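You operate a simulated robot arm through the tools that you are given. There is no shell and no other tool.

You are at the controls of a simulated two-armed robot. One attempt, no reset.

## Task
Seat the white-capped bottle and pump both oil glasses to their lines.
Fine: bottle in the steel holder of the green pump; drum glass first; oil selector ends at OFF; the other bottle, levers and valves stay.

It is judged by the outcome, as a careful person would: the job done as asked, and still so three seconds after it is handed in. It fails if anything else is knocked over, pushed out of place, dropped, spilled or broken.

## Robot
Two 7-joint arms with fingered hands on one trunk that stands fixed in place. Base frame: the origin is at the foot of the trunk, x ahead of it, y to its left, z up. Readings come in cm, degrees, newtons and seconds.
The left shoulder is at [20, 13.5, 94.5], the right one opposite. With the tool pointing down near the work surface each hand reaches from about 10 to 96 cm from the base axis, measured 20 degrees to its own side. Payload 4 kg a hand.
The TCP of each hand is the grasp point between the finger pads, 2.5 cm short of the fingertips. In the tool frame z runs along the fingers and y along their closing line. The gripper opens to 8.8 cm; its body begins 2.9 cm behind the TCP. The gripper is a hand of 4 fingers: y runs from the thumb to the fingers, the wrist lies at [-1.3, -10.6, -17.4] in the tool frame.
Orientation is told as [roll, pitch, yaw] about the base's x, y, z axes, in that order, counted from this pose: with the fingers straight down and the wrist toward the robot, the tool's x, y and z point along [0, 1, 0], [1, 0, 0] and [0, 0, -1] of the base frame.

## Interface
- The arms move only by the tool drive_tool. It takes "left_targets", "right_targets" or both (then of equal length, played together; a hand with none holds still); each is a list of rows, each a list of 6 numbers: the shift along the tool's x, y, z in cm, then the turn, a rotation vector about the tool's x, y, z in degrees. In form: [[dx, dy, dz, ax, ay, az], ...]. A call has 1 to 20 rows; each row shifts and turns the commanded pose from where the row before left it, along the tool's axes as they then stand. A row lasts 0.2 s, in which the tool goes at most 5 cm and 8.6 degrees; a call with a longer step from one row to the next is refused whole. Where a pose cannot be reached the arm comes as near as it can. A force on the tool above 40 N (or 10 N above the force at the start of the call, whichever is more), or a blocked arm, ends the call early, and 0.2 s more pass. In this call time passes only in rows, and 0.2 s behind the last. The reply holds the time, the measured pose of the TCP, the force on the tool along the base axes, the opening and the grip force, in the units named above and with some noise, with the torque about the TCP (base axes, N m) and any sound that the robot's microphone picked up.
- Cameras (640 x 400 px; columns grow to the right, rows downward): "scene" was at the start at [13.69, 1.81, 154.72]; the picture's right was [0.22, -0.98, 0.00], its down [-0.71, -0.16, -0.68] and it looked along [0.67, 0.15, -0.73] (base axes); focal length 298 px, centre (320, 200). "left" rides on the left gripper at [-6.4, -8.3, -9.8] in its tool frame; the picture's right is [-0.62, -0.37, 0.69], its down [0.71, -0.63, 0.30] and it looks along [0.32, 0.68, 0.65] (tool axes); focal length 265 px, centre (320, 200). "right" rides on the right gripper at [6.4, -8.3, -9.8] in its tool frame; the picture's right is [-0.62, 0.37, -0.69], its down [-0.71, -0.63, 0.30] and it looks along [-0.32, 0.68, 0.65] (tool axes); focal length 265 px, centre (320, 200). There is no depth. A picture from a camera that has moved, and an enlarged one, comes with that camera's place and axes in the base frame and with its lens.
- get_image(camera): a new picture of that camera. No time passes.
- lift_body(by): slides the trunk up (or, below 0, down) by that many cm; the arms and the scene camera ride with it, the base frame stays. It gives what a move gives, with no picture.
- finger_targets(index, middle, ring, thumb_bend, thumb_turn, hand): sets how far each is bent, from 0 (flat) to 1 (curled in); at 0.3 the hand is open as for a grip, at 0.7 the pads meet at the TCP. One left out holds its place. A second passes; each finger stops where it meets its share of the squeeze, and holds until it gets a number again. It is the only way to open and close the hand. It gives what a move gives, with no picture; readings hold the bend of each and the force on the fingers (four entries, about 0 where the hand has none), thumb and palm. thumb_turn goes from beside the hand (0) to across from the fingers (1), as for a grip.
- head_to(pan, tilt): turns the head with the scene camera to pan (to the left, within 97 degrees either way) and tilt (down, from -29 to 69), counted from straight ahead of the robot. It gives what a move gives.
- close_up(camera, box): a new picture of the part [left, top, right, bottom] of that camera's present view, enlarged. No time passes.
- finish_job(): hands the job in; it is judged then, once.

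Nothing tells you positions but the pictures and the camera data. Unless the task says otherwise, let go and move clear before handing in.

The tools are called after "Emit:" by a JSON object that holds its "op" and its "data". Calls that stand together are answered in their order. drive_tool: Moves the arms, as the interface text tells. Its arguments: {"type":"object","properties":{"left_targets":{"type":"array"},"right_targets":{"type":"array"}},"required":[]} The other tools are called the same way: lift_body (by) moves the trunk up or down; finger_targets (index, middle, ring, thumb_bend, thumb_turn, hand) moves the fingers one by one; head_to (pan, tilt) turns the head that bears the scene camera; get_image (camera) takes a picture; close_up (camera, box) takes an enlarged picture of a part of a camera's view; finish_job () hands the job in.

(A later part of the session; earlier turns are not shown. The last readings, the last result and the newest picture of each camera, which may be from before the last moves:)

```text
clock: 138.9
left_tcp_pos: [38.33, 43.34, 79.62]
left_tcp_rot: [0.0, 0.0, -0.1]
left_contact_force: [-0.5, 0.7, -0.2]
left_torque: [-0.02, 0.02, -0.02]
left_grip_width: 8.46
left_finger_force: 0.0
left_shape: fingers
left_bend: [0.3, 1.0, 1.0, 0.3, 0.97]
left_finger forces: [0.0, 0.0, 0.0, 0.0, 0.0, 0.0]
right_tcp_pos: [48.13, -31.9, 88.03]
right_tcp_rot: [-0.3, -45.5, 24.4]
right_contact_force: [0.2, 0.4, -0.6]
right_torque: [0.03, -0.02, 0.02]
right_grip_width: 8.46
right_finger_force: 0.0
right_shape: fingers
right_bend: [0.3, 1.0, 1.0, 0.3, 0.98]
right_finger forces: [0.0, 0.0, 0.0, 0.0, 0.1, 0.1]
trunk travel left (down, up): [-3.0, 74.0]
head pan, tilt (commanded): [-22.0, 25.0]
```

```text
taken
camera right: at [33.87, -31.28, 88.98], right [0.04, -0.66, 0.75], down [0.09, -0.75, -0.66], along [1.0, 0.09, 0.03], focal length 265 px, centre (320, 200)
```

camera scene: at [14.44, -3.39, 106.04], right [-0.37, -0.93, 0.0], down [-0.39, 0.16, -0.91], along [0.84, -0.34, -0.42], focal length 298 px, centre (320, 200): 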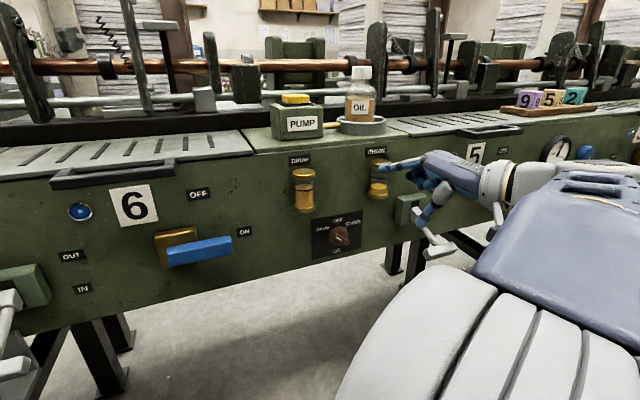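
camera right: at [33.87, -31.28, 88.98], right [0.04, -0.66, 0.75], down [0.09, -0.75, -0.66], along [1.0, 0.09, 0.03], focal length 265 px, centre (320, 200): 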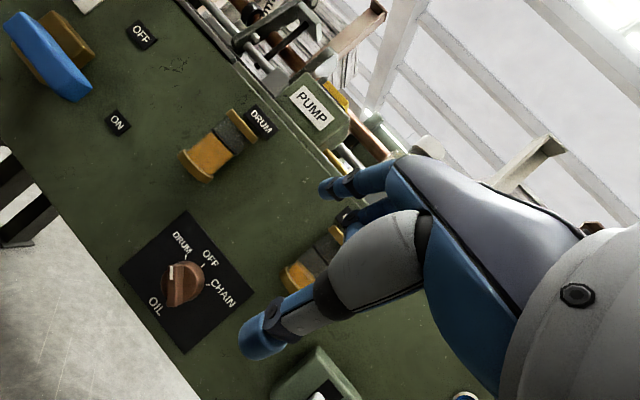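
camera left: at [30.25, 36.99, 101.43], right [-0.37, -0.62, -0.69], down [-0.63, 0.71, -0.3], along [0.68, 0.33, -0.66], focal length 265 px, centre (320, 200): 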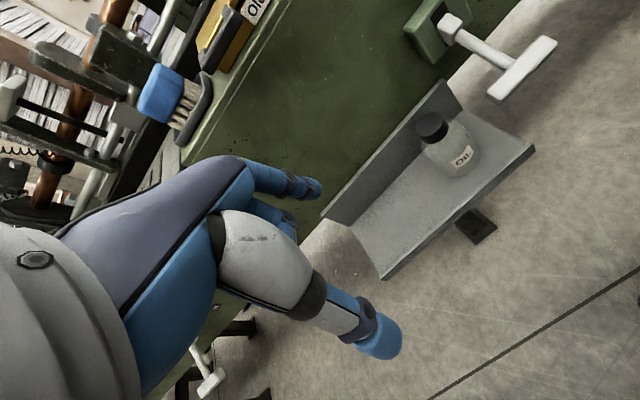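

Same pose as before. From here the right camera sees the drum glass edge-on, so I'll check its level and then go down to the knob.

Emit:
{"op": "close_up", "data": {"camera": "right", "box": [160, 90, 288, 170]}}

Emit:
{"op": "drive_tool", "data": {"right_targets": [[-0.3, -1.5, 2.0, 0, 0, 0], [-0.3, -1.6, 2.4, 0, 0, 0], [-0.3, -1.6, 2.4, 0, 0, 0], [-0.3, -1.6, 2.4, 0, 0, 0], [-0.3, -1.6, 2.4, 0, 0, 0]]}}

Emit:
{"op": "get_image", "data": {"camera": "right"}}

Emit:
{"op": "close_up", "data": {"camera": "scene", "box": [280, 160, 440, 260]}}

```text
5.00 times, centred on (224, 130) of right
camera zoom: at [33.87, -31.28, 88.98], right [0.04, -0.66, 0.75], down [0.09, -0.75, -0.66], along [1.0, 0.09, 0.03], focal length 1327 px, centre (800, 550)
```

zoom: 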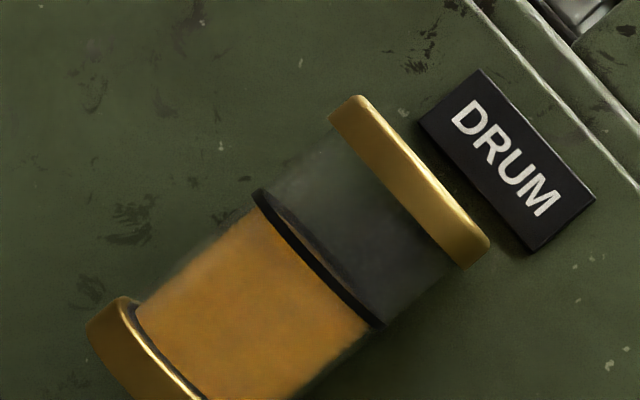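

```text
clock: 140.1
left_tcp_pos: [38.51, 43.45, 79.58]
left_tcp_rot: [0.1, 0.0, 0.0]
left_contact_force: [0.4, 0.7, 0.0]
left_torque: [0.01, -0.02, 0.0]
left_grip_width: 8.47
left_finger_force: 0.0
left_shape: fingers
left_bend: [0.3, 1.0, 1.0, 0.3, 0.97]
left_finger forces: [0.0, 0.0, 0.0, 0.1, 0.0, 0.0]
right_tcp_pos: [51.18, -32.61, 74.31]
right_tcp_rot: [-0.2, -45.5, 24.3]
right_contact_force: [-0.5, 0.1, -0.6]
right_torque: [0.01, 0.03, -0.01]
right_grip_width: 8.43
right_finger_force: 0.1
right_shape: fingers
right_bend: [0.3, 1.0, 1.0, 0.3, 0.98]
right_finger forces: [0.1, 0.0, 0.1, 0.0, 0.1, 0.0]
trunk travel left (down, up): [-3.0, 74.0]
head pan, tilt (commanded): [-22.0, 25.0]
```

```text
taken
camera right: at [37.03, -31.93, 75.21], right [0.04, -0.66, 0.75], down [0.09, -0.75, -0.66], along [1.0, 0.09, 0.03], focal length 265 px, centre (320, 200)
```

right: 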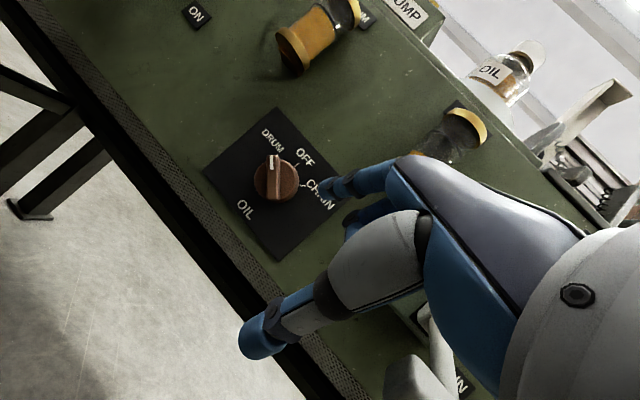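

```text
4.00 times, centred on (360, 210) of scene
camera zoom: at [14.44, -3.39, 106.04], right [-0.37, -0.93, 0.0], down [-0.39, 0.16, -0.91], along [0.84, -0.34, -0.42], focal length 1190 px, centre (160, 160)
```

zoom: 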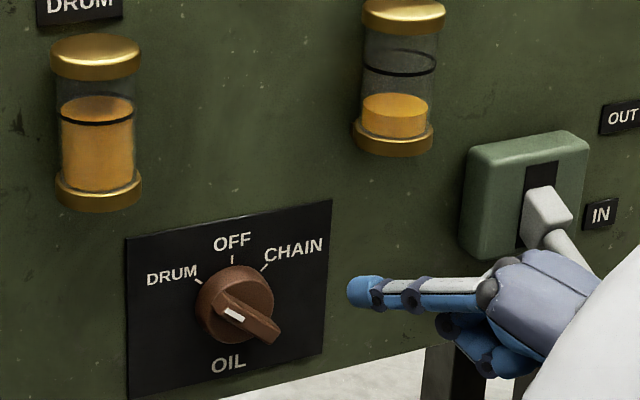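

Edge-on, the drum oil coincides exactly with its line. To turn the knob clockwise to CHAIN I'll push the bar's lower-right tail leftward, so I'll position the finger to the right of it.

Emit:
{"op": "drive_tool", "data": {"right_targets": [[1.09, -1.1, 1.8, 0, 0, 0], [-0.74, 1.16, 1.16, 0, 0, 0], [-0.74, 1.16, 1.16, 0, 0, 0]]}}

Emit:
{"op": "close_up", "data": {"camera": "right", "box": [200, 100, 400, 225]}}

Emit:
{"op": "close_up", "data": {"camera": "scene", "box": [290, 205, 386, 265]}}

```text
clock: 140.9
left_tcp_pos: [38.47, 43.38, 79.58]
left_tcp_rot: [0.1, 0.0, 0.0]
left_contact_force: [-1.1, 0.3, -0.5]
left_torque: [0.02, -0.06, -0.04]
left_grip_width: 8.44
left_finger_force: 0.0
left_shape: fingers
left_bend: [0.3, 1.0, 1.0, 0.3, 0.97]
left_finger forces: [0.1, 0.0, 0.0, 0.0, 0.1, 0.0]
right_tcp_pos: [54.8, -31.34, 72.27]
right_tcp_rot: [-0.2, -45.5, 24.1]
right_contact_force: [-0.1, -0.2, 0.0]
right_torque: [0.0, -0.01, 0.01]
right_grip_width: 8.45
right_finger_force: 0.1
right_shape: fingers
right_bend: [0.3, 1.0, 1.0, 0.3, 0.98]
right_finger forces: [0.0, 0.0, 0.0, 0.1, 0.1, 0.0]
trunk travel left (down, up): [-3.0, 74.0]
head pan, tilt (commanded): [-22.0, 25.0]
```

```text
3.20 times, centred on (300, 162) of right
camera zoom: at [40.64, -30.56, 73.21], right [0.04, -0.66, 0.75], down [0.09, -0.75, -0.66], along [1.0, 0.09, 0.03], focal length 849 px, centre (384, 320)
```

zoom: 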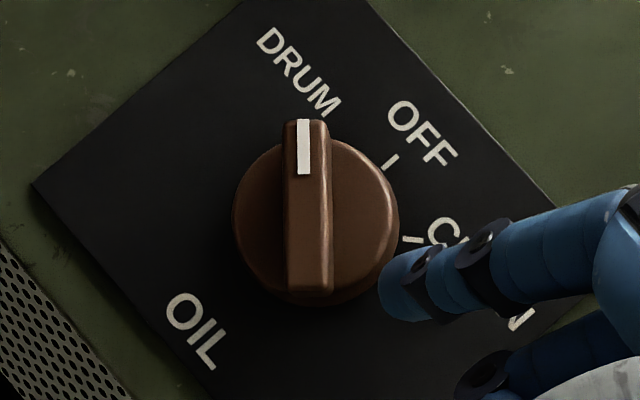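

```text
6.67 times, centred on (338, 235) of scene
camera zoom: at [14.44, -3.39, 106.04], right [-0.37, -0.93, 0.0], down [-0.39, 0.16, -0.91], along [0.84, -0.34, -0.42], focal length 1983 px, centre (200, -33)
```

zoom: 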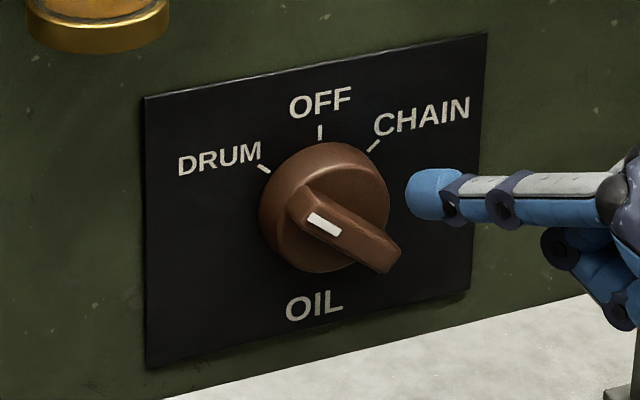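

The finger is level with the bar's tail. I'll push it along the arc in steps (first to contact, then about 25°).

Emit:
{"op": "drive_tool", "data": {"right_targets": [[0.43, -0.31, 0.53, 0, 0, 0], [0.08, -0.26, 0.3, 0, 0, 0], [0.08, -0.26, 0.3, 0, 0, 0]]}}

Emit:
{"op": "close_up", "data": {"camera": "right", "box": [200, 100, 400, 225]}}

Emit:
{"op": "close_up", "data": {"camera": "scene", "box": [290, 205, 386, 265]}}

```text
clock: 141.7
left_tcp_pos: [38.29, 43.48, 79.53]
left_tcp_rot: [-0.1, 0.0, 0.0]
left_contact_force: [0.7, 0.6, -0.4]
left_torque: [0.01, -0.04, 0.01]
left_grip_width: 8.42
left_finger_force: 0.1
left_shape: fingers
left_bend: [0.3, 1.0, 1.0, 0.3, 0.97]
left_finger forces: [0.0, 0.0, 0.0, 0.1, 0.0, 0.0]
right_tcp_pos: [54.86, -30.52, 70.9]
right_tcp_rot: [-0.2, -45.5, 24.1]
right_contact_force: [-1.0, -0.1, 1.7]
right_torque: [0.07, -0.02, -0.01]
right_grip_width: 8.6
right_finger_force: 0.7
right_shape: fingers
right_bend: [0.3, 1.0, 1.0, 0.3, 0.98]
right_finger forces: [1.2, 0.0, 0.1, 0.0, 0.0, 0.0]
trunk travel left (down, up): [-3.0, 74.0]
head pan, tilt (commanded): [-22.0, 25.0]
```

```text
3.20 times, centred on (300, 162) of right
camera zoom: at [40.58, -29.84, 71.78], right [0.04, -0.66, 0.75], down [0.09, -0.75, -0.66], along [1.0, 0.09, 0.03], focal length 849 px, centre (384, 320)
```

zoom: 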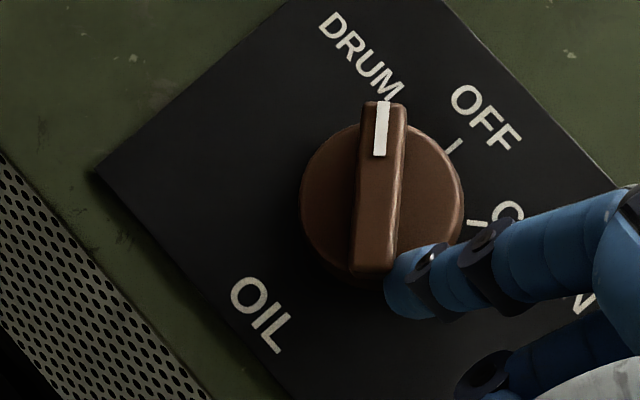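

```text
6.67 times, centred on (338, 235) of scene
camera zoom: at [14.44, -3.39, 106.04], right [-0.37, -0.93, 0.0], down [-0.39, 0.16, -0.91], along [0.84, -0.34, -0.42], focal length 1983 px, centre (200, -33)
```

zoom: 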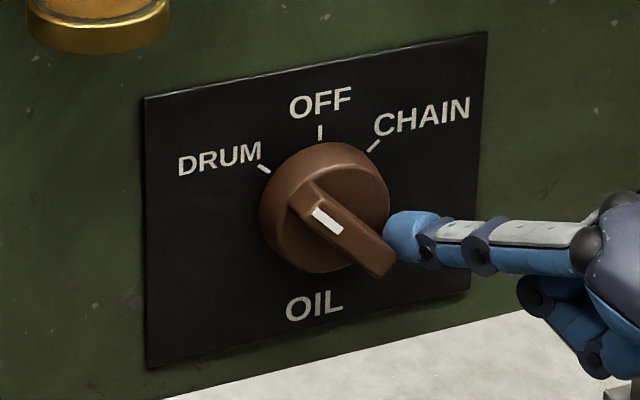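

The finger touches the very end of the tail and might slip off. I'll back off a little, move in toward the knob centre by about 0.7 cm, and push again.

Emit:
{"op": "drive_tool", "data": {"right_targets": [[-0.416, 0.459, -0.681, 0, 0, 0], [0.426, 0.378, -0.18, 0, 0, 0], [0.31, -0.19, 0.35, 0, 0, 0]]}}

Emit:
{"op": "close_up", "data": {"camera": "right", "box": [200, 100, 400, 225]}}

```text
clock: 142.5
left_tcp_pos: [38.49, 43.52, 79.62]
left_tcp_rot: [0.0, 0.0, 0.0]
left_contact_force: [-0.1, -0.3, -0.6]
left_torque: [0.0, 0.0, -0.01]
left_grip_width: 8.45
left_finger_force: 0.1
left_shape: fingers
left_bend: [0.3, 1.0, 1.0, 0.3, 0.97]
left_finger forces: [0.1, 0.0, 0.0, 0.1, 0.0, 0.0]
right_tcp_pos: [54.84, -30.15, 71.88]
right_tcp_rot: [-0.2, -45.5, 24.2]
right_contact_force: [-2.6, -1.2, 1.5]
right_torque: [0.03, -0.17, 0.05]
right_grip_width: 8.46
right_finger_force: 1.7
right_shape: fingers
right_bend: [0.3, 1.0, 1.0, 0.3, 0.98]
right_finger forces: [3.4, 0.1, 0.0, 0.0, 0.0, 0.0]
trunk travel left (down, up): [-3.0, 74.0]
head pan, tilt (commanded): [-22.0, 25.0]
```

```text
3.20 times, centred on (300, 162) of right
camera zoom: at [40.49, -29.5, 72.78], right [0.04, -0.66, 0.75], down [0.09, -0.75, -0.66], along [1.0, 0.09, 0.03], focal length 849 px, centre (384, 320)
```

zoom: 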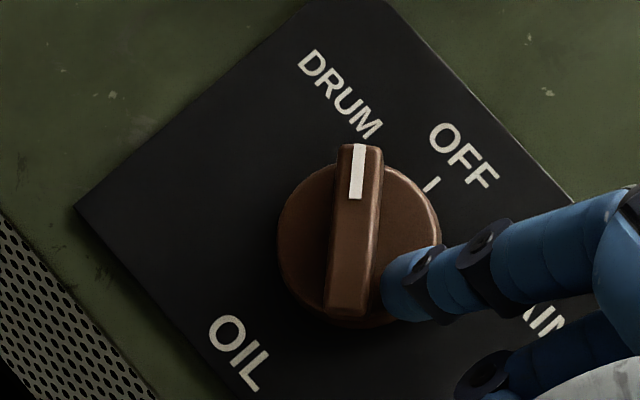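

Emit:
{"op": "drive_tool", "data": {"right_targets": [[0.26, -0.35, 0.03, 0, 0, 0], [0.2, -0.24, 0.34, 0, 0, 0]]}}

Emit:
{"op": "close_up", "data": {"camera": "right", "box": [200, 100, 400, 225]}}

Emit:
{"op": "close_up", "data": {"camera": "scene", "box": [290, 205, 386, 265]}}

```text
clock: 143.1
left_tcp_pos: [38.42, 43.46, 79.53]
left_tcp_rot: [0.0, 0.1, 0.1]
left_contact_force: [-0.3, 0.6, 0.9]
left_torque: [-0.01, 0.02, -0.02]
left_grip_width: 8.44
left_finger_force: 0.1
left_shape: fingers
left_bend: [0.3, 1.0, 1.0, 0.3, 0.97]
left_finger forces: [0.0, 0.0, 0.0, 0.0, 0.1, 0.0]
right_tcp_pos: [54.4, -29.95, 71.21]
right_tcp_rot: [-0.1, -45.5, 24.3]
right_contact_force: [0.5, -1.7, 1.9]
right_torque: [0.09, -0.05, -0.05]
right_grip_width: 8.64
right_finger_force: 0.8
right_shape: fingers
right_bend: [0.29, 1.0, 1.0, 0.3, 0.98]
right_finger forces: [2.2, 0.0, 0.0, 0.0, 0.1, 0.0]
trunk travel left (down, up): [-3.0, 74.0]
head pan, tilt (commanded): [-22.0, 25.0]
```

```text
3.20 times, centred on (300, 162) of right
camera zoom: at [40.11, -29.15, 72.06], right [0.04, -0.66, 0.75], down [0.09, -0.75, -0.66], along [1.0, 0.09, 0.03], focal length 849 px, centre (384, 320)
```

zoom: 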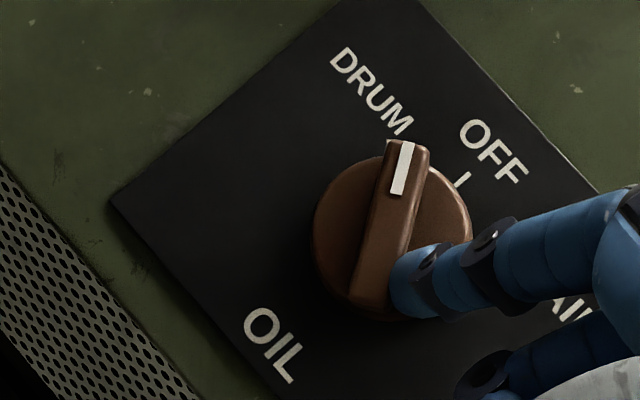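

```text
6.67 times, centred on (338, 235) of scene
camera zoom: at [14.44, -3.39, 106.04], right [-0.37, -0.93, 0.0], down [-0.39, 0.16, -0.91], along [0.84, -0.34, -0.42], focal length 1983 px, centre (200, -33)
```

zoom: 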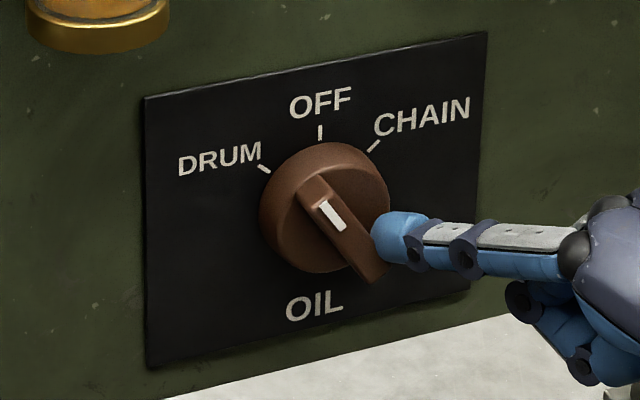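

Turning well (about 15°). I'll continue along the arc.

Emit:
{"op": "drive_tool", "data": {"right_targets": [[0.296, -0.272, 0.427, 0, 0, 0], [0.24, -0.05, 0.17, 0, 0, 0], [0.24, -0.05, 0.17, 0, 0, 0]]}}

Emit:
{"op": "close_up", "data": {"camera": "right", "box": [200, 100, 400, 225]}}

Emit:
{"op": "close_up", "data": {"camera": "scene", "box": [290, 205, 386, 265]}}

```text
clock: 143.9
left_tcp_pos: [38.36, 43.35, 79.6]
left_tcp_rot: [0.0, 0.1, 0.0]
left_contact_force: [0.0, 0.0, 0.6]
left_torque: [-0.01, 0.01, 0.04]
left_grip_width: 8.46
left_finger_force: 0.1
left_shape: fingers
left_bend: [0.3, 1.0, 1.0, 0.3, 0.97]
left_finger forces: [0.0, 0.1, 0.0, 0.0, 0.1, 0.1]
right_tcp_pos: [54.47, -28.91, 70.45]
right_tcp_rot: [-0.2, -45.5, 24.2]
right_contact_force: [-0.8, -2.7, 0.1]
right_torque: [0.07, -0.01, -0.11]
right_grip_width: 8.44
right_finger_force: 1.0
right_shape: fingers
right_bend: [0.3, 1.0, 1.0, 0.3, 0.98]
right_finger forces: [2.2, 0.1, 0.1, 0.0, 0.0, 0.0]
trunk travel left (down, up): [-3.0, 74.0]
head pan, tilt (commanded): [-22.0, 25.0]
```

```text
3.20 times, centred on (300, 162) of right
camera zoom: at [40.2, -28.24, 71.27], right [0.04, -0.66, 0.75], down [0.09, -0.75, -0.66], along [1.0, 0.09, 0.03], focal length 849 px, centre (384, 320)
```

zoom: 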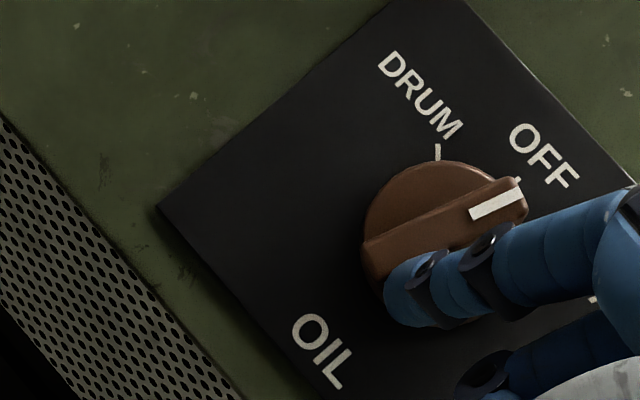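

```text
6.67 times, centred on (338, 235) of scene
camera zoom: at [14.44, -3.4, 106.03], right [-0.37, -0.93, 0.0], down [-0.39, 0.16, -0.91], along [0.84, -0.34, -0.42], focal length 1983 px, centre (200, -33)
```

zoom: 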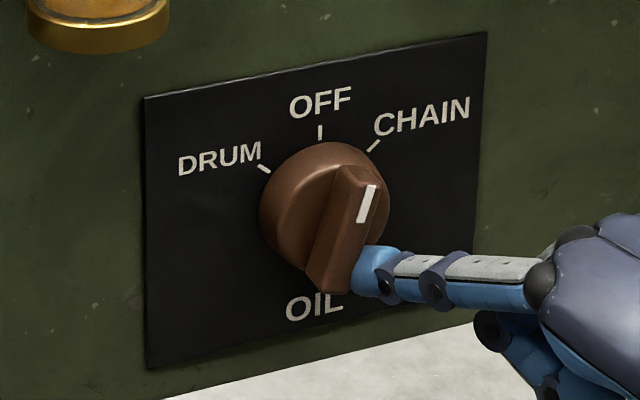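

The bar has passed OFF and is about 30° short of CHAIN. Continuing in smaller steps.

Emit:
{"op": "drive_tool", "data": {"right_targets": [[0.379, 0.006, 0.182, 0, 0, 0], [0.2, 0.045, 0.05, 0, 0, 0]]}}

Emit:
{"op": "close_up", "data": {"camera": "right", "box": [200, 100, 400, 225]}}

Emit:
{"op": "close_up", "data": {"camera": "scene", "box": [290, 205, 386, 265]}}

```text
clock: 144.5
left_tcp_pos: [38.45, 43.44, 79.55]
left_tcp_rot: [0.0, 0.0, 0.0]
left_contact_force: [-0.1, -0.3, 0.1]
left_torque: [0.0, 0.02, 0.0]
left_grip_width: 8.44
left_finger_force: 0.1
left_shape: fingers
left_bend: [0.3, 1.0, 1.0, 0.3, 0.97]
left_finger forces: [0.1, 0.0, 0.0, 0.0, 0.0, 0.1]
right_tcp_pos: [54.38, -28.29, 70.29]
right_tcp_rot: [-0.2, -45.5, 24.3]
right_contact_force: [0.3, -2.2, -1.7]
right_torque: [0.02, 0.03, -0.14]
right_grip_width: 8.28
right_finger_force: 1.1
right_shape: fingers
right_bend: [0.31, 1.0, 1.0, 0.3, 0.98]
right_finger forces: [2.2, 0.0, 0.0, 0.0, 0.0, 0.1]
trunk travel left (down, up): [-3.0, 74.0]
head pan, tilt (commanded): [-22.0, 25.0]
```

```text
3.20 times, centred on (300, 162) of right
camera zoom: at [40.14, -27.58, 71.12], right [0.04, -0.66, 0.75], down [0.09, -0.75, -0.66], along [1.0, 0.09, 0.03], focal length 849 px, centre (384, 320)
```

zoom: 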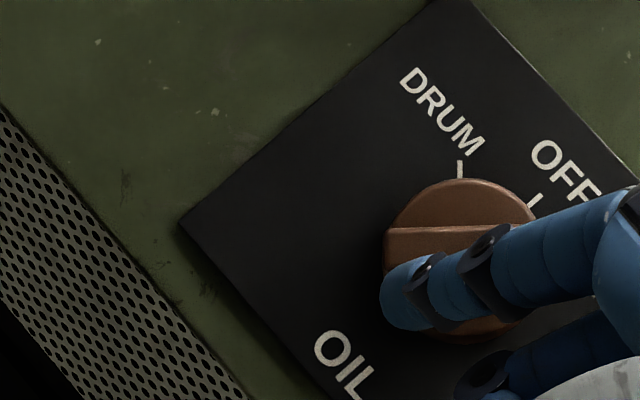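

```text
6.67 times, centred on (338, 235) of scene
camera zoom: at [14.44, -3.39, 106.03], right [-0.37, -0.93, 0.0], down [-0.39, 0.16, -0.91], along [0.84, -0.34, -0.42], focal length 1983 px, centre (200, -33)
```

zoom: 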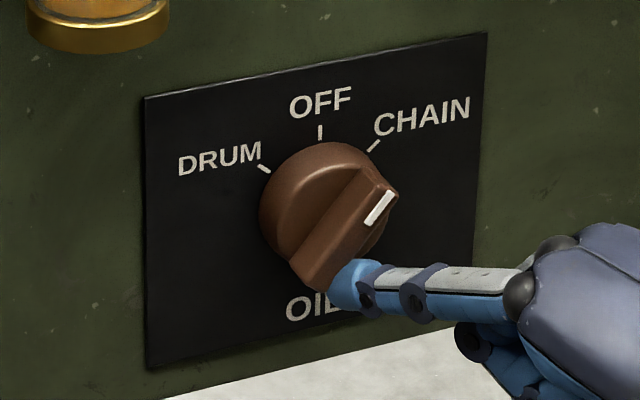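

Emit:
{"op": "drive_tool", "data": {"right_targets": [[0.3, 0.1, 0.05, 0, 0, 0]]}}

Emit:
{"op": "close_up", "data": {"camera": "right", "box": [200, 100, 400, 225]}}

Emit:
{"op": "close_up", "data": {"camera": "scene", "box": [290, 205, 386, 265]}}

```text
clock: 144.9
left_tcp_pos: [38.36, 43.47, 79.52]
left_tcp_rot: [0.0, 0.0, 0.0]
left_contact_force: [0.1, -1.6, -0.5]
left_torque: [-0.04, 0.03, 0.01]
left_grip_width: 8.46
left_finger_force: 0.0
left_shape: fingers
left_bend: [0.3, 1.0, 1.0, 0.3, 0.97]
left_finger forces: [0.0, 0.0, 0.1, 0.1, 0.1, 0.1]
right_tcp_pos: [54.5, -27.97, 70.2]
right_tcp_rot: [-0.2, -45.5, 24.4]
right_contact_force: [0.1, -1.6, -1.4]
right_torque: [0.0, 0.02, -0.1]
right_grip_width: 8.28
right_finger_force: 1.1
right_shape: fingers
right_bend: [0.32, 1.0, 1.0, 0.3, 0.98]
right_finger forces: [1.9, 0.1, 0.1, 0.0, 0.1, 0.1]
trunk travel left (down, up): [-3.0, 74.0]
head pan, tilt (commanded): [-22.0, 25.0]
```

```text
3.20 times, centred on (300, 162) of right
camera zoom: at [40.13, -27.27, 71.14], right [0.04, -0.66, 0.75], down [0.09, -0.75, -0.66], along [1.0, 0.09, 0.03], focal length 849 px, centre (384, 320)
```

zoom: 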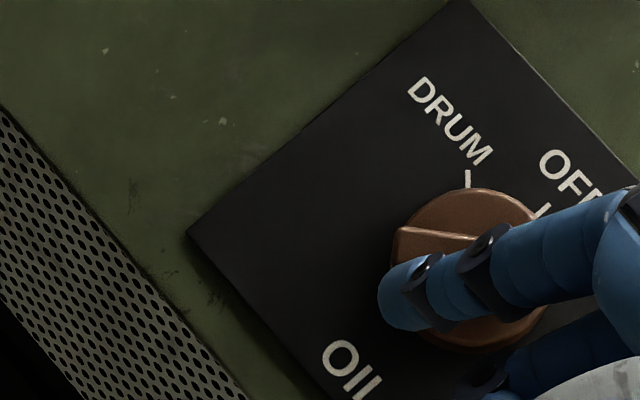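

```text
6.67 times, centred on (338, 235) of scene
camera zoom: at [14.44, -3.39, 106.03], right [-0.37, -0.93, 0.0], down [-0.39, 0.16, -0.91], along [0.84, -0.34, -0.42], focal length 1983 px, centre (200, -33)
```

zoom: 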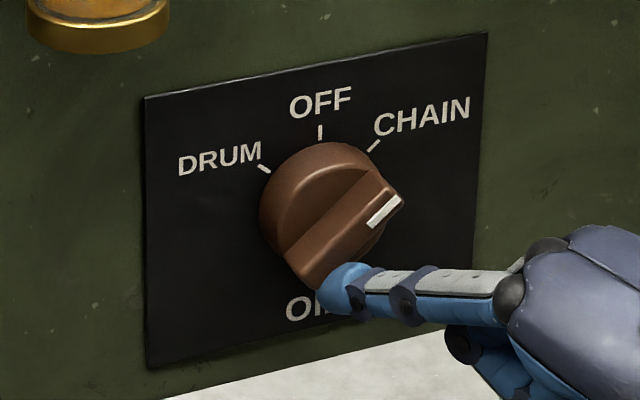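

Emit:
{"op": "drive_tool", "data": {"right_targets": [[0.13, 0.05, 0.015, 0, 0, 0]]}}

Emit:
{"op": "drive_tool", "data": {"right_targets": [[-0.42, -0.35, 0.05, 0, 0, 0], [-0.5, -0.1, -0.4, 0, 0, 0], [0.3, -1.3, -1.5, 0, 0, 0], [0.3, -1.3, -1.5, 0, 0, 0]]}}

Emit:
{"op": "close_up", "data": {"camera": "right", "box": [200, 100, 400, 225]}}

Emit:
{"op": "close_up", "data": {"camera": "scene", "box": [290, 205, 386, 265]}}

```text
clock: 145.3
left_tcp_pos: [38.39, 43.43, 79.59]
left_tcp_rot: [0.0, 0.0, 0.0]
left_contact_force: [0.4, -0.3, -0.2]
left_torque: [0.0, 0.0, 0.04]
left_grip_width: 8.46
left_finger_force: 0.1
left_shape: fingers
left_bend: [0.3, 1.0, 1.0, 0.3, 0.97]
left_finger forces: [0.0, 0.1, 0.1, 0.0, 0.0, 0.1]
right_tcp_pos: [54.3, -27.87, 70.32]
right_tcp_rot: [-0.2, -45.5, 24.2]
right_contact_force: [0.0, -2.2, -0.8]
right_torque: [0.01, 0.05, -0.06]
right_grip_width: 8.19
right_finger_force: 1.6
right_shape: fingers
right_bend: [0.32, 1.0, 1.0, 0.3, 0.98]
right_finger forces: [2.4, 0.0, 0.0, 0.0, 0.0, 0.1]
trunk travel left (down, up): [-3.0, 74.0]
head pan, tilt (commanded): [-22.0, 25.0]
```

```text
clock: 146.3
left_tcp_pos: [38.42, 43.46, 79.53]
left_tcp_rot: [0.1, 0.0, 0.0]
left_contact_force: [1.1, 0.0, -0.4]
left_torque: [0.03, 0.01, 0.0]
left_grip_width: 8.44
left_finger_force: 0.0
left_shape: fingers
left_bend: [0.3, 1.0, 1.0, 0.3, 0.97]
left_finger forces: [0.1, 0.1, 0.1, 0.1, 0.0, 0.1]
right_tcp_pos: [50.18, -30.05, 70.41]
right_tcp_rot: [-0.2, -45.5, 24.2]
right_contact_force: [-0.4, -0.2, -0.4]
right_torque: [0.01, -0.01, 0.06]
right_grip_width: 8.41
right_finger_force: 0.0
right_shape: fingers
right_bend: [0.3, 1.0, 1.0, 0.3, 0.98]
right_finger forces: [0.0, 0.1, 0.1, 0.1, 0.1, 0.1]
trunk travel left (down, up): [-3.0, 74.0]
head pan, tilt (commanded): [-22.0, 25.0]
```

```text
3.20 times, centred on (300, 162) of right
camera zoom: at [35.93, -29.35, 71.33], right [0.04, -0.66, 0.75], down [0.09, -0.75, -0.66], along [1.0, 0.09, 0.03], focal length 849 px, centre (384, 320)
```

zoom: 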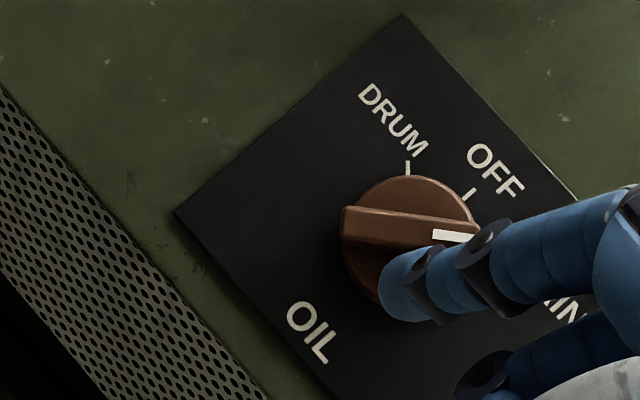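

```text
6.67 times, centred on (338, 235) of scene
camera zoom: at [14.44, -3.39, 106.04], right [-0.37, -0.93, 0.0], down [-0.39, 0.16, -0.91], along [0.84, -0.34, -0.42], focal length 1983 px, centre (200, -33)
```

zoom: 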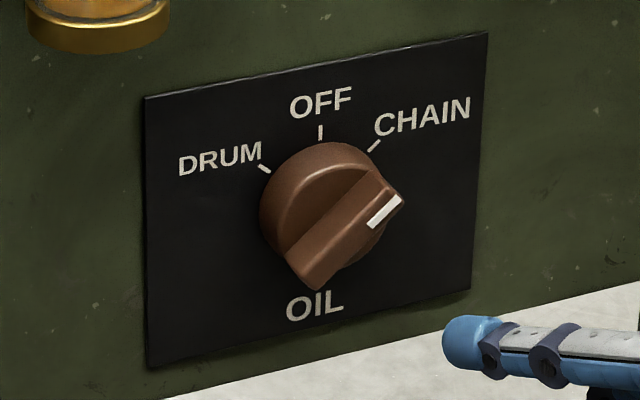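

The selector bar now points at CHAIN (within about 2° of the tick). I'll retreat the same way and go back up to the button.

Emit:
{"op": "drive_tool", "data": {"right_targets": [[-0.15, 1.73, -2.42, 0, 0, 0], [-0.15, 1.73, -2.42, 0, 0, 0], [-0.15, 1.73, -2.42, 0, 0, 0], [-0.15, 1.73, -2.42, 0, 0, 0], [-0.15, 1.73, -2.42, 0, 0, 0], [-0.15, 1.73, -2.42, 0, 0, 0], [-2.06, -0.9, -1.97, 0, 0, 0], [-2.06, -0.9, -1.97, 0, 0, 0], [-2.06, -0.9, -1.97, 0, 0, 0], [-2.06, -0.9, -1.97, 0, 0, 0], [-1.5, -0.9, -1.6, 0, 0, 0], [0, 0, 0, 0, -5.7, 5.7], [0, 0, 0, 0, -5.7, 5.7], [0, 0, 0, 0, -5.7, 5.7], [0, 0, 0, 7.5, 0, 0], [0, 0, 0, 7.5, 0, 0], [0, 0, 0, 7.5, 0, 0], [0, 0, 0, 7.5, 0, 0], [0, 0, 0, 7.5, 0, 0], [0, 0, 0, 7.5, 0, 0]]}}

Emit:
{"op": "close_up", "data": {"camera": "scene", "box": [280, 150, 440, 260]}}

Emit:
{"op": "get_image", "data": {"camera": "scene"}}

```text
clock: 150.5
left_tcp_pos: [38.4, 43.42, 79.54]
left_tcp_rot: [0.0, 0.0, 0.0]
left_contact_force: [0.6, -0.4, -0.2]
left_torque: [-0.01, 0.01, 0.02]
left_grip_width: 8.46
left_finger_force: 0.0
left_shape: fingers
left_bend: [0.3, 1.0, 1.0, 0.3, 0.97]
left_finger forces: [0.0, 0.0, 0.0, 0.1, 0.0, 0.0]
right_tcp_pos: [42.72, -45.03, 91.38]
right_tcp_rot: [0.2, -0.4, -0.1]
right_contact_force: [-0.1, 0.4, -0.4]
right_torque: [-0.01, 0.0, 0.04]
right_grip_width: 8.46
right_finger_force: 0.0
right_shape: fingers
right_bend: [0.3, 1.0, 1.0, 0.3, 0.98]
right_finger forces: [0.1, 0.0, 0.1, 0.0, 0.1, 0.0]
trunk travel left (down, up): [-3.0, 74.0]
head pan, tilt (commanded): [-22.0, 25.0]
```

```text
3.64 times, centred on (360, 205) of scene
camera zoom: at [14.44, -3.39, 106.03], right [-0.37, -0.93, 0.0], down [-0.39, 0.16, -0.91], along [0.84, -0.34, -0.42], focal length 1082 px, centre (174, 182)
```

zoom: 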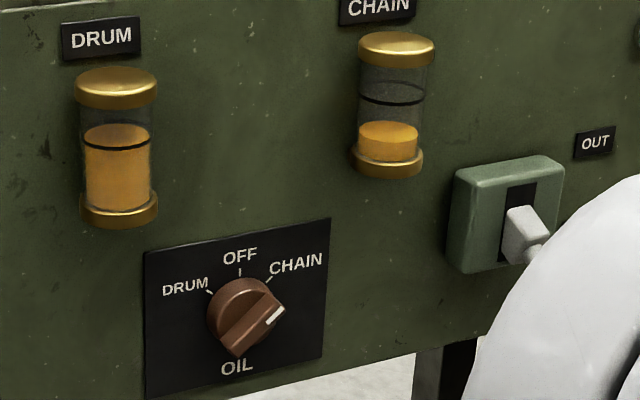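

```text
taken
camera scene: at [14.44, -3.39, 106.03], right [-0.37, -0.93, 0.0], down [-0.39, 0.16, -0.91], along [0.84, -0.34, -0.42], focal length 298 px, centre (320, 200)
```

scene: 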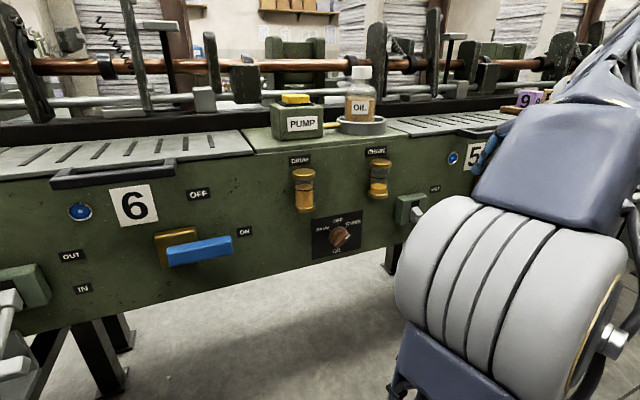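

Drum is at its line, chain still low, and the selector is at CHAIN. Raising the trunk and going back over the button.

Emit:
{"op": "lift_body", "data": {"by": 30}}

Emit:
{"op": "finger_targets", "data": {"hand": "right", "index": 0.7, "middle": 0.7, "ring": 0.7, "thumb_bend": 0.7}}

Emit:
{"op": "head_to", "data": {"pan": -22, "tilt": 42}}

Emit:
{"op": "drive_tool", "data": {"right_targets": [[1.2, 1.1, 0.2, 0, 0, 0], [2.3, 2.15, 0.6, 0, 0, 0], [2.3, 2.15, 0.8, 0, 0, 0], [2.3, 2.15, 1.0, 0, 0, 0], [2.3, 2.15, 1.0, 0, 0, 0], [2.3, 2.15, 1.0, 0, 0, 0], [2.3, 2.15, 1.0, 0, 0, 0], [2.3, 2.15, 1.0, 0, 0, 0], [2.3, 2.15, 1.0, 0, 0, 0], [2.3, 2.15, 1.0, 0, 0, 0], [2.3, 2.15, 1.2, 0, 0, 0], [1.0, 1.0, 1.0, 0, 0, 0]]}}

Emit:
{"op": "get_image", "data": {"camera": "scene"}}

Emit:
{"op": "get_image", "data": {"camera": "right"}}

```text
clock: 153.5
left_tcp_pos: [38.42, 43.46, 109.62]
left_tcp_rot: [0.1, 0.0, -0.1]
left_contact_force: [0.1, 0.3, 0.9]
left_torque: [-0.02, 0.01, 0.01]
left_grip_width: 8.46
left_finger_force: 0.1
left_shape: fingers
left_bend: [0.3, 1.0, 1.0, 0.3, 0.97]
left_finger forces: [0.1, 0.0, 0.0, 0.0, 0.0, 0.1]
right_tcp_pos: [42.75, -45.0, 121.43]
right_tcp_rot: [0.1, -0.5, -0.2]
right_contact_force: [0.5, -0.2, -0.1]
right_torque: [-0.01, -0.03, 0.0]
right_grip_width: 8.46
right_finger_force: 0.1
right_shape: fingers
right_bend: [0.3, 1.0, 1.0, 0.3, 0.98]
right_finger forces: [0.1, 0.0, 0.1, 0.1, 0.0, 0.0]
trunk travel left (down, up): [-33.0, 44.0]
head pan, tilt (commanded): [-22.0, 25.0]
```

```text
clock: 154.5
left_tcp_pos: [38.46, 43.45, 109.51]
left_tcp_rot: [0.0, 0.0, 0.1]
left_contact_force: [0.6, 0.8, 0.5]
left_torque: [0.0, 0.0, 0.02]
left_grip_width: 8.44
left_finger_force: 0.1
left_shape: fingers
left_bend: [0.3, 1.0, 1.0, 0.3, 0.97]
left_finger forces: [0.0, 0.0, 0.0, 0.0, 0.0, 0.0]
right_tcp_pos: [42.73, -44.99, 121.3]
right_tcp_rot: [0.1, -0.5, -0.1]
right_contact_force: [-0.2, 1.0, -0.4]
right_torque: [0.0, 0.01, 0.03]
right_grip_width: 0.01
right_finger_force: 0.1
right_shape: fingers
right_bend: [0.7, 0.7, 0.7, 0.7, 1.0]
right_finger forces: [0.1, 0.0, 0.0, 0.1, 0.0, 0.1]
trunk travel left (down, up): [-33.0, 44.0]
head pan, tilt (commanded): [-22.0, 25.0]
```

```text
clock: 155.3
left_tcp_pos: [38.31, 43.38, 109.57]
left_tcp_rot: [0.0, 0.1, 0.0]
left_contact_force: [-0.4, 0.3, 0.3]
left_torque: [0.03, -0.01, 0.01]
left_grip_width: 8.46
left_finger_force: 0.1
left_shape: fingers
left_bend: [0.3, 1.0, 1.0, 0.3, 0.97]
left_finger forces: [0.0, 0.0, 0.1, 0.0, 0.0, 0.0]
right_tcp_pos: [42.81, -44.95, 121.36]
right_tcp_rot: [0.1, -0.5, -0.1]
right_contact_force: [-0.4, 0.6, -0.4]
right_torque: [0.0, -0.03, 0.0]
right_grip_width: 0.0
right_finger_force: 0.1
right_shape: fingers
right_bend: [0.7, 0.7, 0.7, 0.7, 1.0]
right_finger forces: [0.0, 0.1, 0.0, 0.1, 0.0, 0.0]
trunk travel left (down, up): [-33.0, 44.0]
head pan, tilt (commanded): [-22.0, 42.0]
```

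```text
clock: 157.9
left_tcp_pos: [38.38, 43.45, 109.57]
left_tcp_rot: [-0.1, -0.1, 0.0]
left_contact_force: [-1.0, 0.2, -0.4]
left_torque: [0.0, 0.0, -0.01]
left_grip_width: 8.44
left_finger_force: 0.1
left_shape: fingers
left_bend: [0.3, 1.0, 1.0, 0.3, 0.97]
left_finger forces: [0.1, 0.1, 0.1, 0.0, 0.1, 0.0]
right_tcp_pos: [66.5, -19.82, 111.01]
right_tcp_rot: [0.1, -0.5, -0.2]
right_contact_force: [-0.3, -0.2, 0.9]
right_torque: [0.01, -0.02, 0.02]
right_grip_width: 0.0
right_finger_force: 0.1
right_shape: fingers
right_bend: [0.7, 0.7, 0.7, 0.7, 1.0]
right_finger forces: [0.0, 0.1, 0.0, 0.0, 0.0, 0.1]
trunk travel left (down, up): [-33.0, 44.0]
head pan, tilt (commanded): [-22.0, 42.0]
```

```text
taken
camera scene: at [13.64, -3.07, 133.41], right [-0.37, -0.93, 0.0], down [-0.62, 0.25, -0.74], along [0.69, -0.28, -0.67], focal length 298 px, centre (320, 200)
```

scene: 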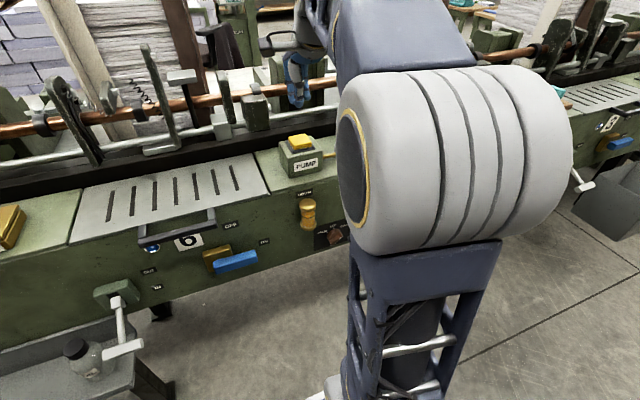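

```text
taken
camera right: at [58.28, -13.28, 120.64], right [0.36, -0.62, 0.7], down [-0.63, -0.71, -0.31], along [0.69, -0.32, -0.65], focal length 265 px, centre (320, 200)
```

right: 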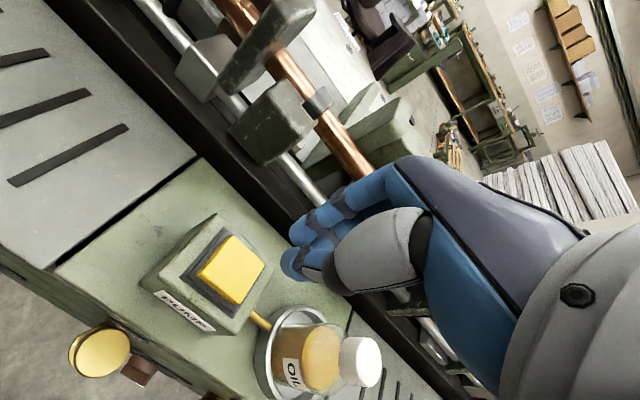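

Positioned over the button again. Lowering to just above it, then pressing until I hear the click.

Emit:
{"op": "drive_tool", "data": {"right_targets": [[0, 0, 2.3, 0, 0, 0], [0, -0.3, 2.3, 0, 0, 0], [0, 0, 2.2, 0, 0, 0], [0, 0, 0.4, 0, 0, 0], [0, 0, 0.4, 0, 0, 0], [0, 0, 0.4, 0, 0, 0]]}}

```text
clock: 159.3
left_tcp_pos: [38.37, 43.42, 109.67]
left_tcp_rot: [0.1, 0.0, 0.0]
left_contact_force: [0.3, 0.1, 0.0]
left_torque: [0.04, -0.02, 0.0]
left_grip_width: 8.46
left_finger_force: 0.0
left_shape: fingers
left_bend: [0.3, 1.0, 1.0, 0.3, 0.97]
left_finger forces: [0.0, 0.0, 0.0, 0.1, 0.0, 0.0]
right_tcp_pos: [66.36, -19.75, 102.9]
right_tcp_rot: [0.1, -0.6, -0.2]
right_contact_force: [-1.7, 0.6, 3.2]
right_torque: [0.0, 0.05, -0.01]
right_grip_width: 0.02
right_finger_force: 1.6
right_shape: fingers
right_bend: [0.7, 0.7, 0.7, 0.7, 1.0]
right_finger forces: [0.0, 0.0, 0.1, 0.1, 3.2, 0.1]
trunk travel left (down, up): [-33.0, 44.0]
head pan, tilt (commanded): [-22.0, 42.0]
```

The button is partly down (3.2 N) without a click yet, so I'll press slightly deeper.

Emit:
{"op": "drive_tool", "data": {"right_targets": [[0, 0, 0.25, 0, 0, 0]]}}

```text
clock: 159.7
left_tcp_pos: [38.32, 43.44, 109.6]
left_tcp_rot: [0.1, 0.0, 0.0]
left_contact_force: [-0.8, 0.1, -0.1]
left_torque: [0.0, 0.03, 0.0]
left_grip_width: 8.47
left_finger_force: 0.1
left_shape: fingers
left_bend: [0.3, 1.0, 1.0, 0.3, 0.97]
left_finger forces: [0.0, 0.0, 0.0, 0.1, 0.1, 0.0]
right_tcp_pos: [66.4, -19.77, 102.67]
right_tcp_rot: [0.0, -0.5, -0.1]
right_contact_force: [-1.6, 0.2, 6.2]
right_torque: [0.01, 0.05, -0.01]
right_grip_width: 0.01
right_finger_force: 3.1
right_shape: fingers
right_bend: [0.7, 0.7, 0.7, 0.7, 1.0]
right_finger forces: [0.0, 0.1, 0.1, 0.0, 5.3, 0.1]
trunk travel left (down, up): [-33.0, 44.0]
head pan, tilt (commanded): [-22.0, 42.0]
heard: click
```

Click heard. I'll lift off and retreat partway so the head camera can see the chain glass.

Emit:
{"op": "drive_tool", "data": {"right_targets": [[0, 0, -1.5, 0, 0, 0], [0, 0, -2.5, 0, 0, 0], [0, 0, -3, 0, 0, 0], [-1, -1, -1.2, 0, 0, 0], [-2.2, -2.3, -1, 0, 0, 0], [-2.2, -2.3, -1, 0, 0, 0], [-2.2, -2.3, -1, 0, 0, 0], [-2.2, -2.3, -1, 0, 0, 0], [-2.2, -2.3, -1, 0, 0, 0], [-2.2, -2.3, -1, 0, 0, 0], [-2.2, -2.3, -1, 0, 0, 0], [-2.2, -2.3, -1, 0, 0, 0]]}}

Emit:
{"op": "get_image", "data": {"camera": "scene"}}

Emit:
{"op": "close_up", "data": {"camera": "scene", "box": [284, 165, 412, 245]}}

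```text
clock: 162.3
left_tcp_pos: [38.39, 43.43, 109.55]
left_tcp_rot: [0.0, 0.0, 0.1]
left_contact_force: [0.1, -1.2, -0.1]
left_torque: [0.0, 0.02, 0.04]
left_grip_width: 8.44
left_finger_force: 0.0
left_shape: fingers
left_bend: [0.3, 1.0, 1.0, 0.3, 0.97]
left_finger forces: [0.0, 0.0, 0.1, 0.0, 0.1, 0.0]
right_tcp_pos: [46.88, -38.22, 118.47]
right_tcp_rot: [0.0, -0.4, 0.0]
right_contact_force: [-0.2, 0.2, -0.1]
right_torque: [-0.03, 0.0, 0.04]
right_grip_width: 0.02
right_finger_force: 0.2
right_shape: fingers
right_bend: [0.7, 0.7, 0.7, 0.7, 1.0]
right_finger forces: [0.0, 0.0, 0.0, 0.0, 0.0, 0.0]
trunk travel left (down, up): [-33.0, 44.0]
head pan, tilt (commanded): [-22.0, 42.0]
```

```text
taken
camera scene: at [13.65, -3.06, 133.41], right [-0.37, -0.93, 0.0], down [-0.62, 0.25, -0.74], along [0.69, -0.28, -0.67], focal length 298 px, centre (320, 200)
```

scene: 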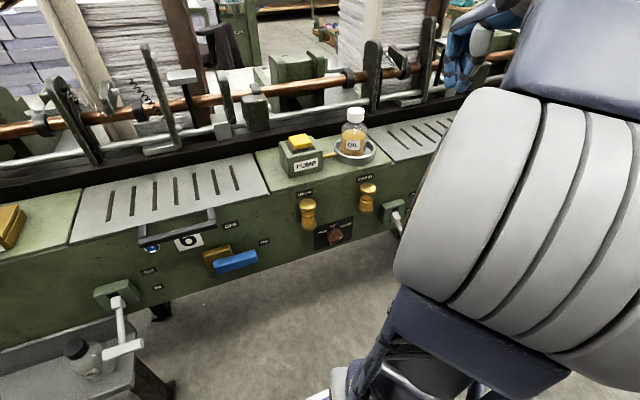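

```text
5.00 times, centred on (348, 205) of scene
camera zoom: at [13.65, -3.06, 133.41], right [-0.37, -0.93, 0.0], down [-0.62, 0.25, -0.74], along [0.69, -0.28, -0.67], focal length 1487 px, centre (180, 175)
```

zoom: 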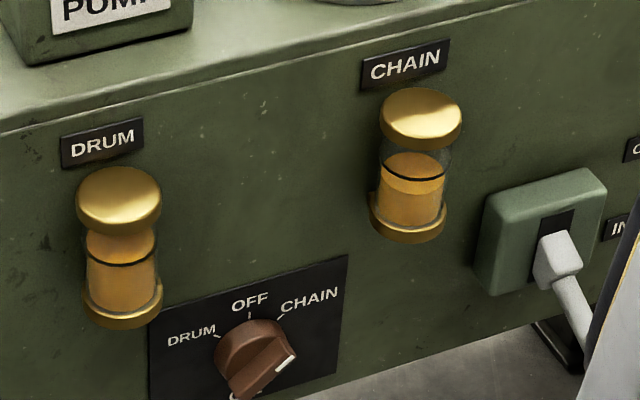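

Emit:
{"op": "close_up", "data": {"camera": "scene", "box": [352, 178, 384, 218]}}

Emit:
{"op": "close_up", "data": {"camera": "scene", "box": [292, 195, 324, 235]}}

```text
10.00 times, centred on (368, 198) of scene
camera zoom: at [13.65, -3.06, 133.41], right [-0.37, -0.93, 0.0], down [-0.62, 0.25, -0.74], along [0.69, -0.28, -0.67], focal length 2975 px, centre (-160, 220)
```

zoom: 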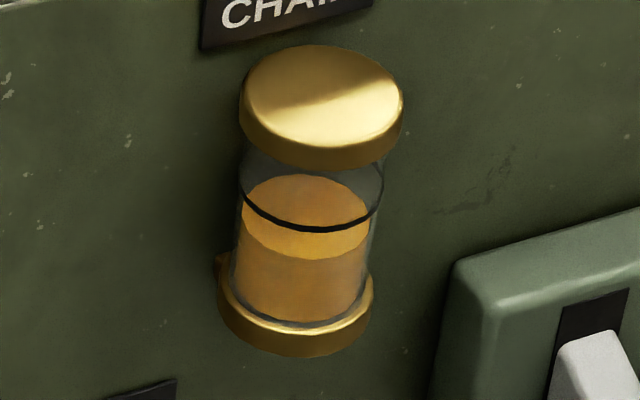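

```text
10.00 times, centred on (308, 215) of scene
camera zoom: at [13.65, -3.06, 133.41], right [-0.37, -0.93, 0.0], down [-0.62, 0.25, -0.74], along [0.69, -0.28, -0.67], focal length 2975 px, centre (440, 50)
```

zoom: 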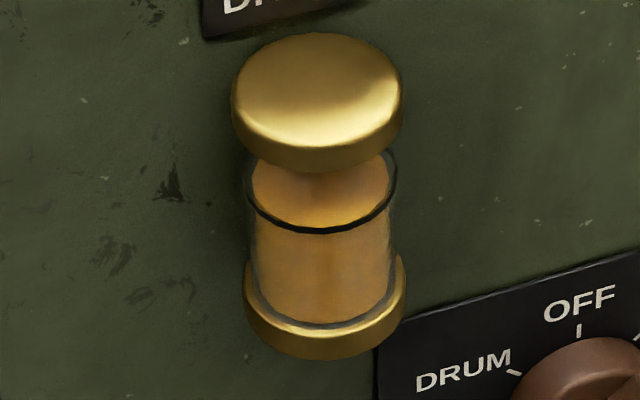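

Chain rose half way, the same step as drum had after one press; one more press brings it to its line. Returning to the button.

Emit:
{"op": "drive_tool", "data": {"right_targets": [[1.2, 1.3, 0.5, 0, 0, 0], [2.4, 2.5, 1.0, 0, 0, 0], [2.4, 2.5, 1.0, 0, 0, 0], [2.4, 2.5, 1.0, 0, 0, 0], [2.4, 2.5, 1.0, 0, 0, 0], [2.4, 2.5, 1.0, 0, 0, 0], [2.4, 2.5, 1.0, 0, 0, 0], [2.4, 2.5, 0.5, 0, 0, 0], [0.4, 0.7, 0, 0, 0, 0]]}}

Emit:
{"op": "get_image", "data": {"camera": "right"}}

```text
clock: 164.3
left_tcp_pos: [38.41, 43.48, 109.69]
left_tcp_rot: [0.0, 0.0, 0.0]
left_contact_force: [0.9, -0.7, 0.6]
left_torque: [-0.02, 0.0, -0.02]
left_grip_width: 8.45
left_finger_force: 0.1
left_shape: fingers
left_bend: [0.3, 1.0, 1.0, 0.3, 0.97]
left_finger forces: [0.1, 0.1, 0.1, 0.1, 0.0, 0.0]
right_tcp_pos: [66.2, -20.19, 111.79]
right_tcp_rot: [0.1, -0.6, 0.0]
right_contact_force: [0.5, 0.2, -0.8]
right_torque: [-0.01, -0.01, 0.02]
right_grip_width: 0.0
right_finger_force: 0.0
right_shape: fingers
right_bend: [0.7, 0.7, 0.7, 0.7, 1.0]
right_finger forces: [0.1, 0.0, 0.0, 0.1, 0.1, 0.0]
trunk travel left (down, up): [-33.0, 44.0]
head pan, tilt (commanded): [-22.0, 42.0]
```

```text
taken
camera right: at [57.86, -13.58, 121.44], right [0.36, -0.62, 0.7], down [-0.63, -0.71, -0.31], along [0.69, -0.33, -0.65], focal length 265 px, centre (320, 200)
```

right: 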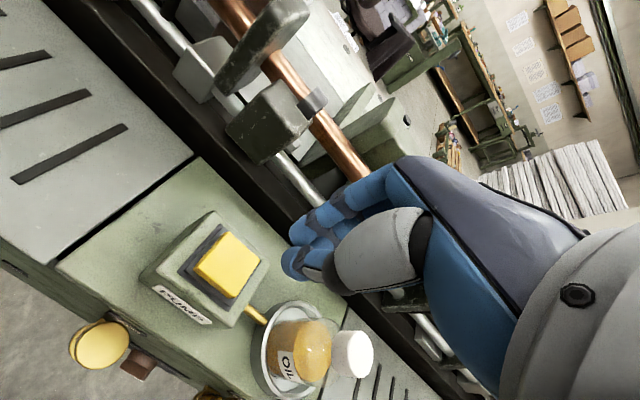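

Emit:
{"op": "drive_tool", "data": {"right_targets": [[0.2, 0, 2.5, 0, 0, 0], [0.2, 0, 2.5, 0, 0, 0], [0, 0, 2.3, 0, 0, 0], [0, 0, 0.4, 0, 0, 0], [0, 0, 0.4, 0, 0, 0], [0, 0, 0.4, 0, 0, 0], [0, 0, 0.3, 0, 0, 0]]}}

```text
clock: 165.9
left_tcp_pos: [38.39, 43.43, 109.73]
left_tcp_rot: [0.0, -0.1, 0.0]
left_contact_force: [-0.4, 0.0, 0.2]
left_torque: [0.0, 0.01, 0.01]
left_grip_width: 8.45
left_finger_force: 0.1
left_shape: fingers
left_bend: [0.3, 1.0, 1.0, 0.3, 0.97]
left_finger forces: [0.0, 0.0, 0.0, 0.1, 0.0, 0.0]
right_tcp_pos: [66.35, -19.68, 102.99]
right_tcp_rot: [0.1, -0.6, -0.1]
right_contact_force: [-0.9, -0.2, 2.2]
right_torque: [-0.02, 0.06, 0.02]
right_grip_width: 0.02
right_finger_force: 1.2
right_shape: fingers
right_bend: [0.7, 0.7, 0.7, 0.7, 1.0]
right_finger forces: [0.0, 0.1, 0.0, 0.0, 2.1, 0.1]
trunk travel left (down, up): [-33.0, 44.0]
head pan, tilt (commanded): [-22.0, 42.0]
```

Not yet clicked (2.2 N). Pressing a little deeper.

Emit:
{"op": "drive_tool", "data": {"right_targets": [[0, 0, 0.3, 0, 0, 0]]}}

```text
clock: 166.3
left_tcp_pos: [38.44, 43.39, 109.68]
left_tcp_rot: [0.0, -0.1, -0.1]
left_contact_force: [0.1, -0.4, 0.2]
left_torque: [-0.01, -0.01, 0.0]
left_grip_width: 8.44
left_finger_force: 0.1
left_shape: fingers
left_bend: [0.3, 1.0, 1.0, 0.3, 0.97]
left_finger forces: [0.1, 0.0, 0.1, 0.0, 0.0, 0.0]
right_tcp_pos: [66.31, -19.54, 102.68]
right_tcp_rot: [0.0, -0.6, -0.1]
right_contact_force: [-1.6, -0.6, 4.5]
right_torque: [0.03, 0.08, -0.01]
right_grip_width: 0.0
right_finger_force: 3.0
right_shape: fingers
right_bend: [0.7, 0.7, 0.7, 0.7, 1.0]
right_finger forces: [0.0, 0.0, 0.0, 0.0, 5.1, 0.1]
trunk travel left (down, up): [-33.0, 44.0]
head pan, tilt (commanded): [-22.0, 42.0]
heard: click
```

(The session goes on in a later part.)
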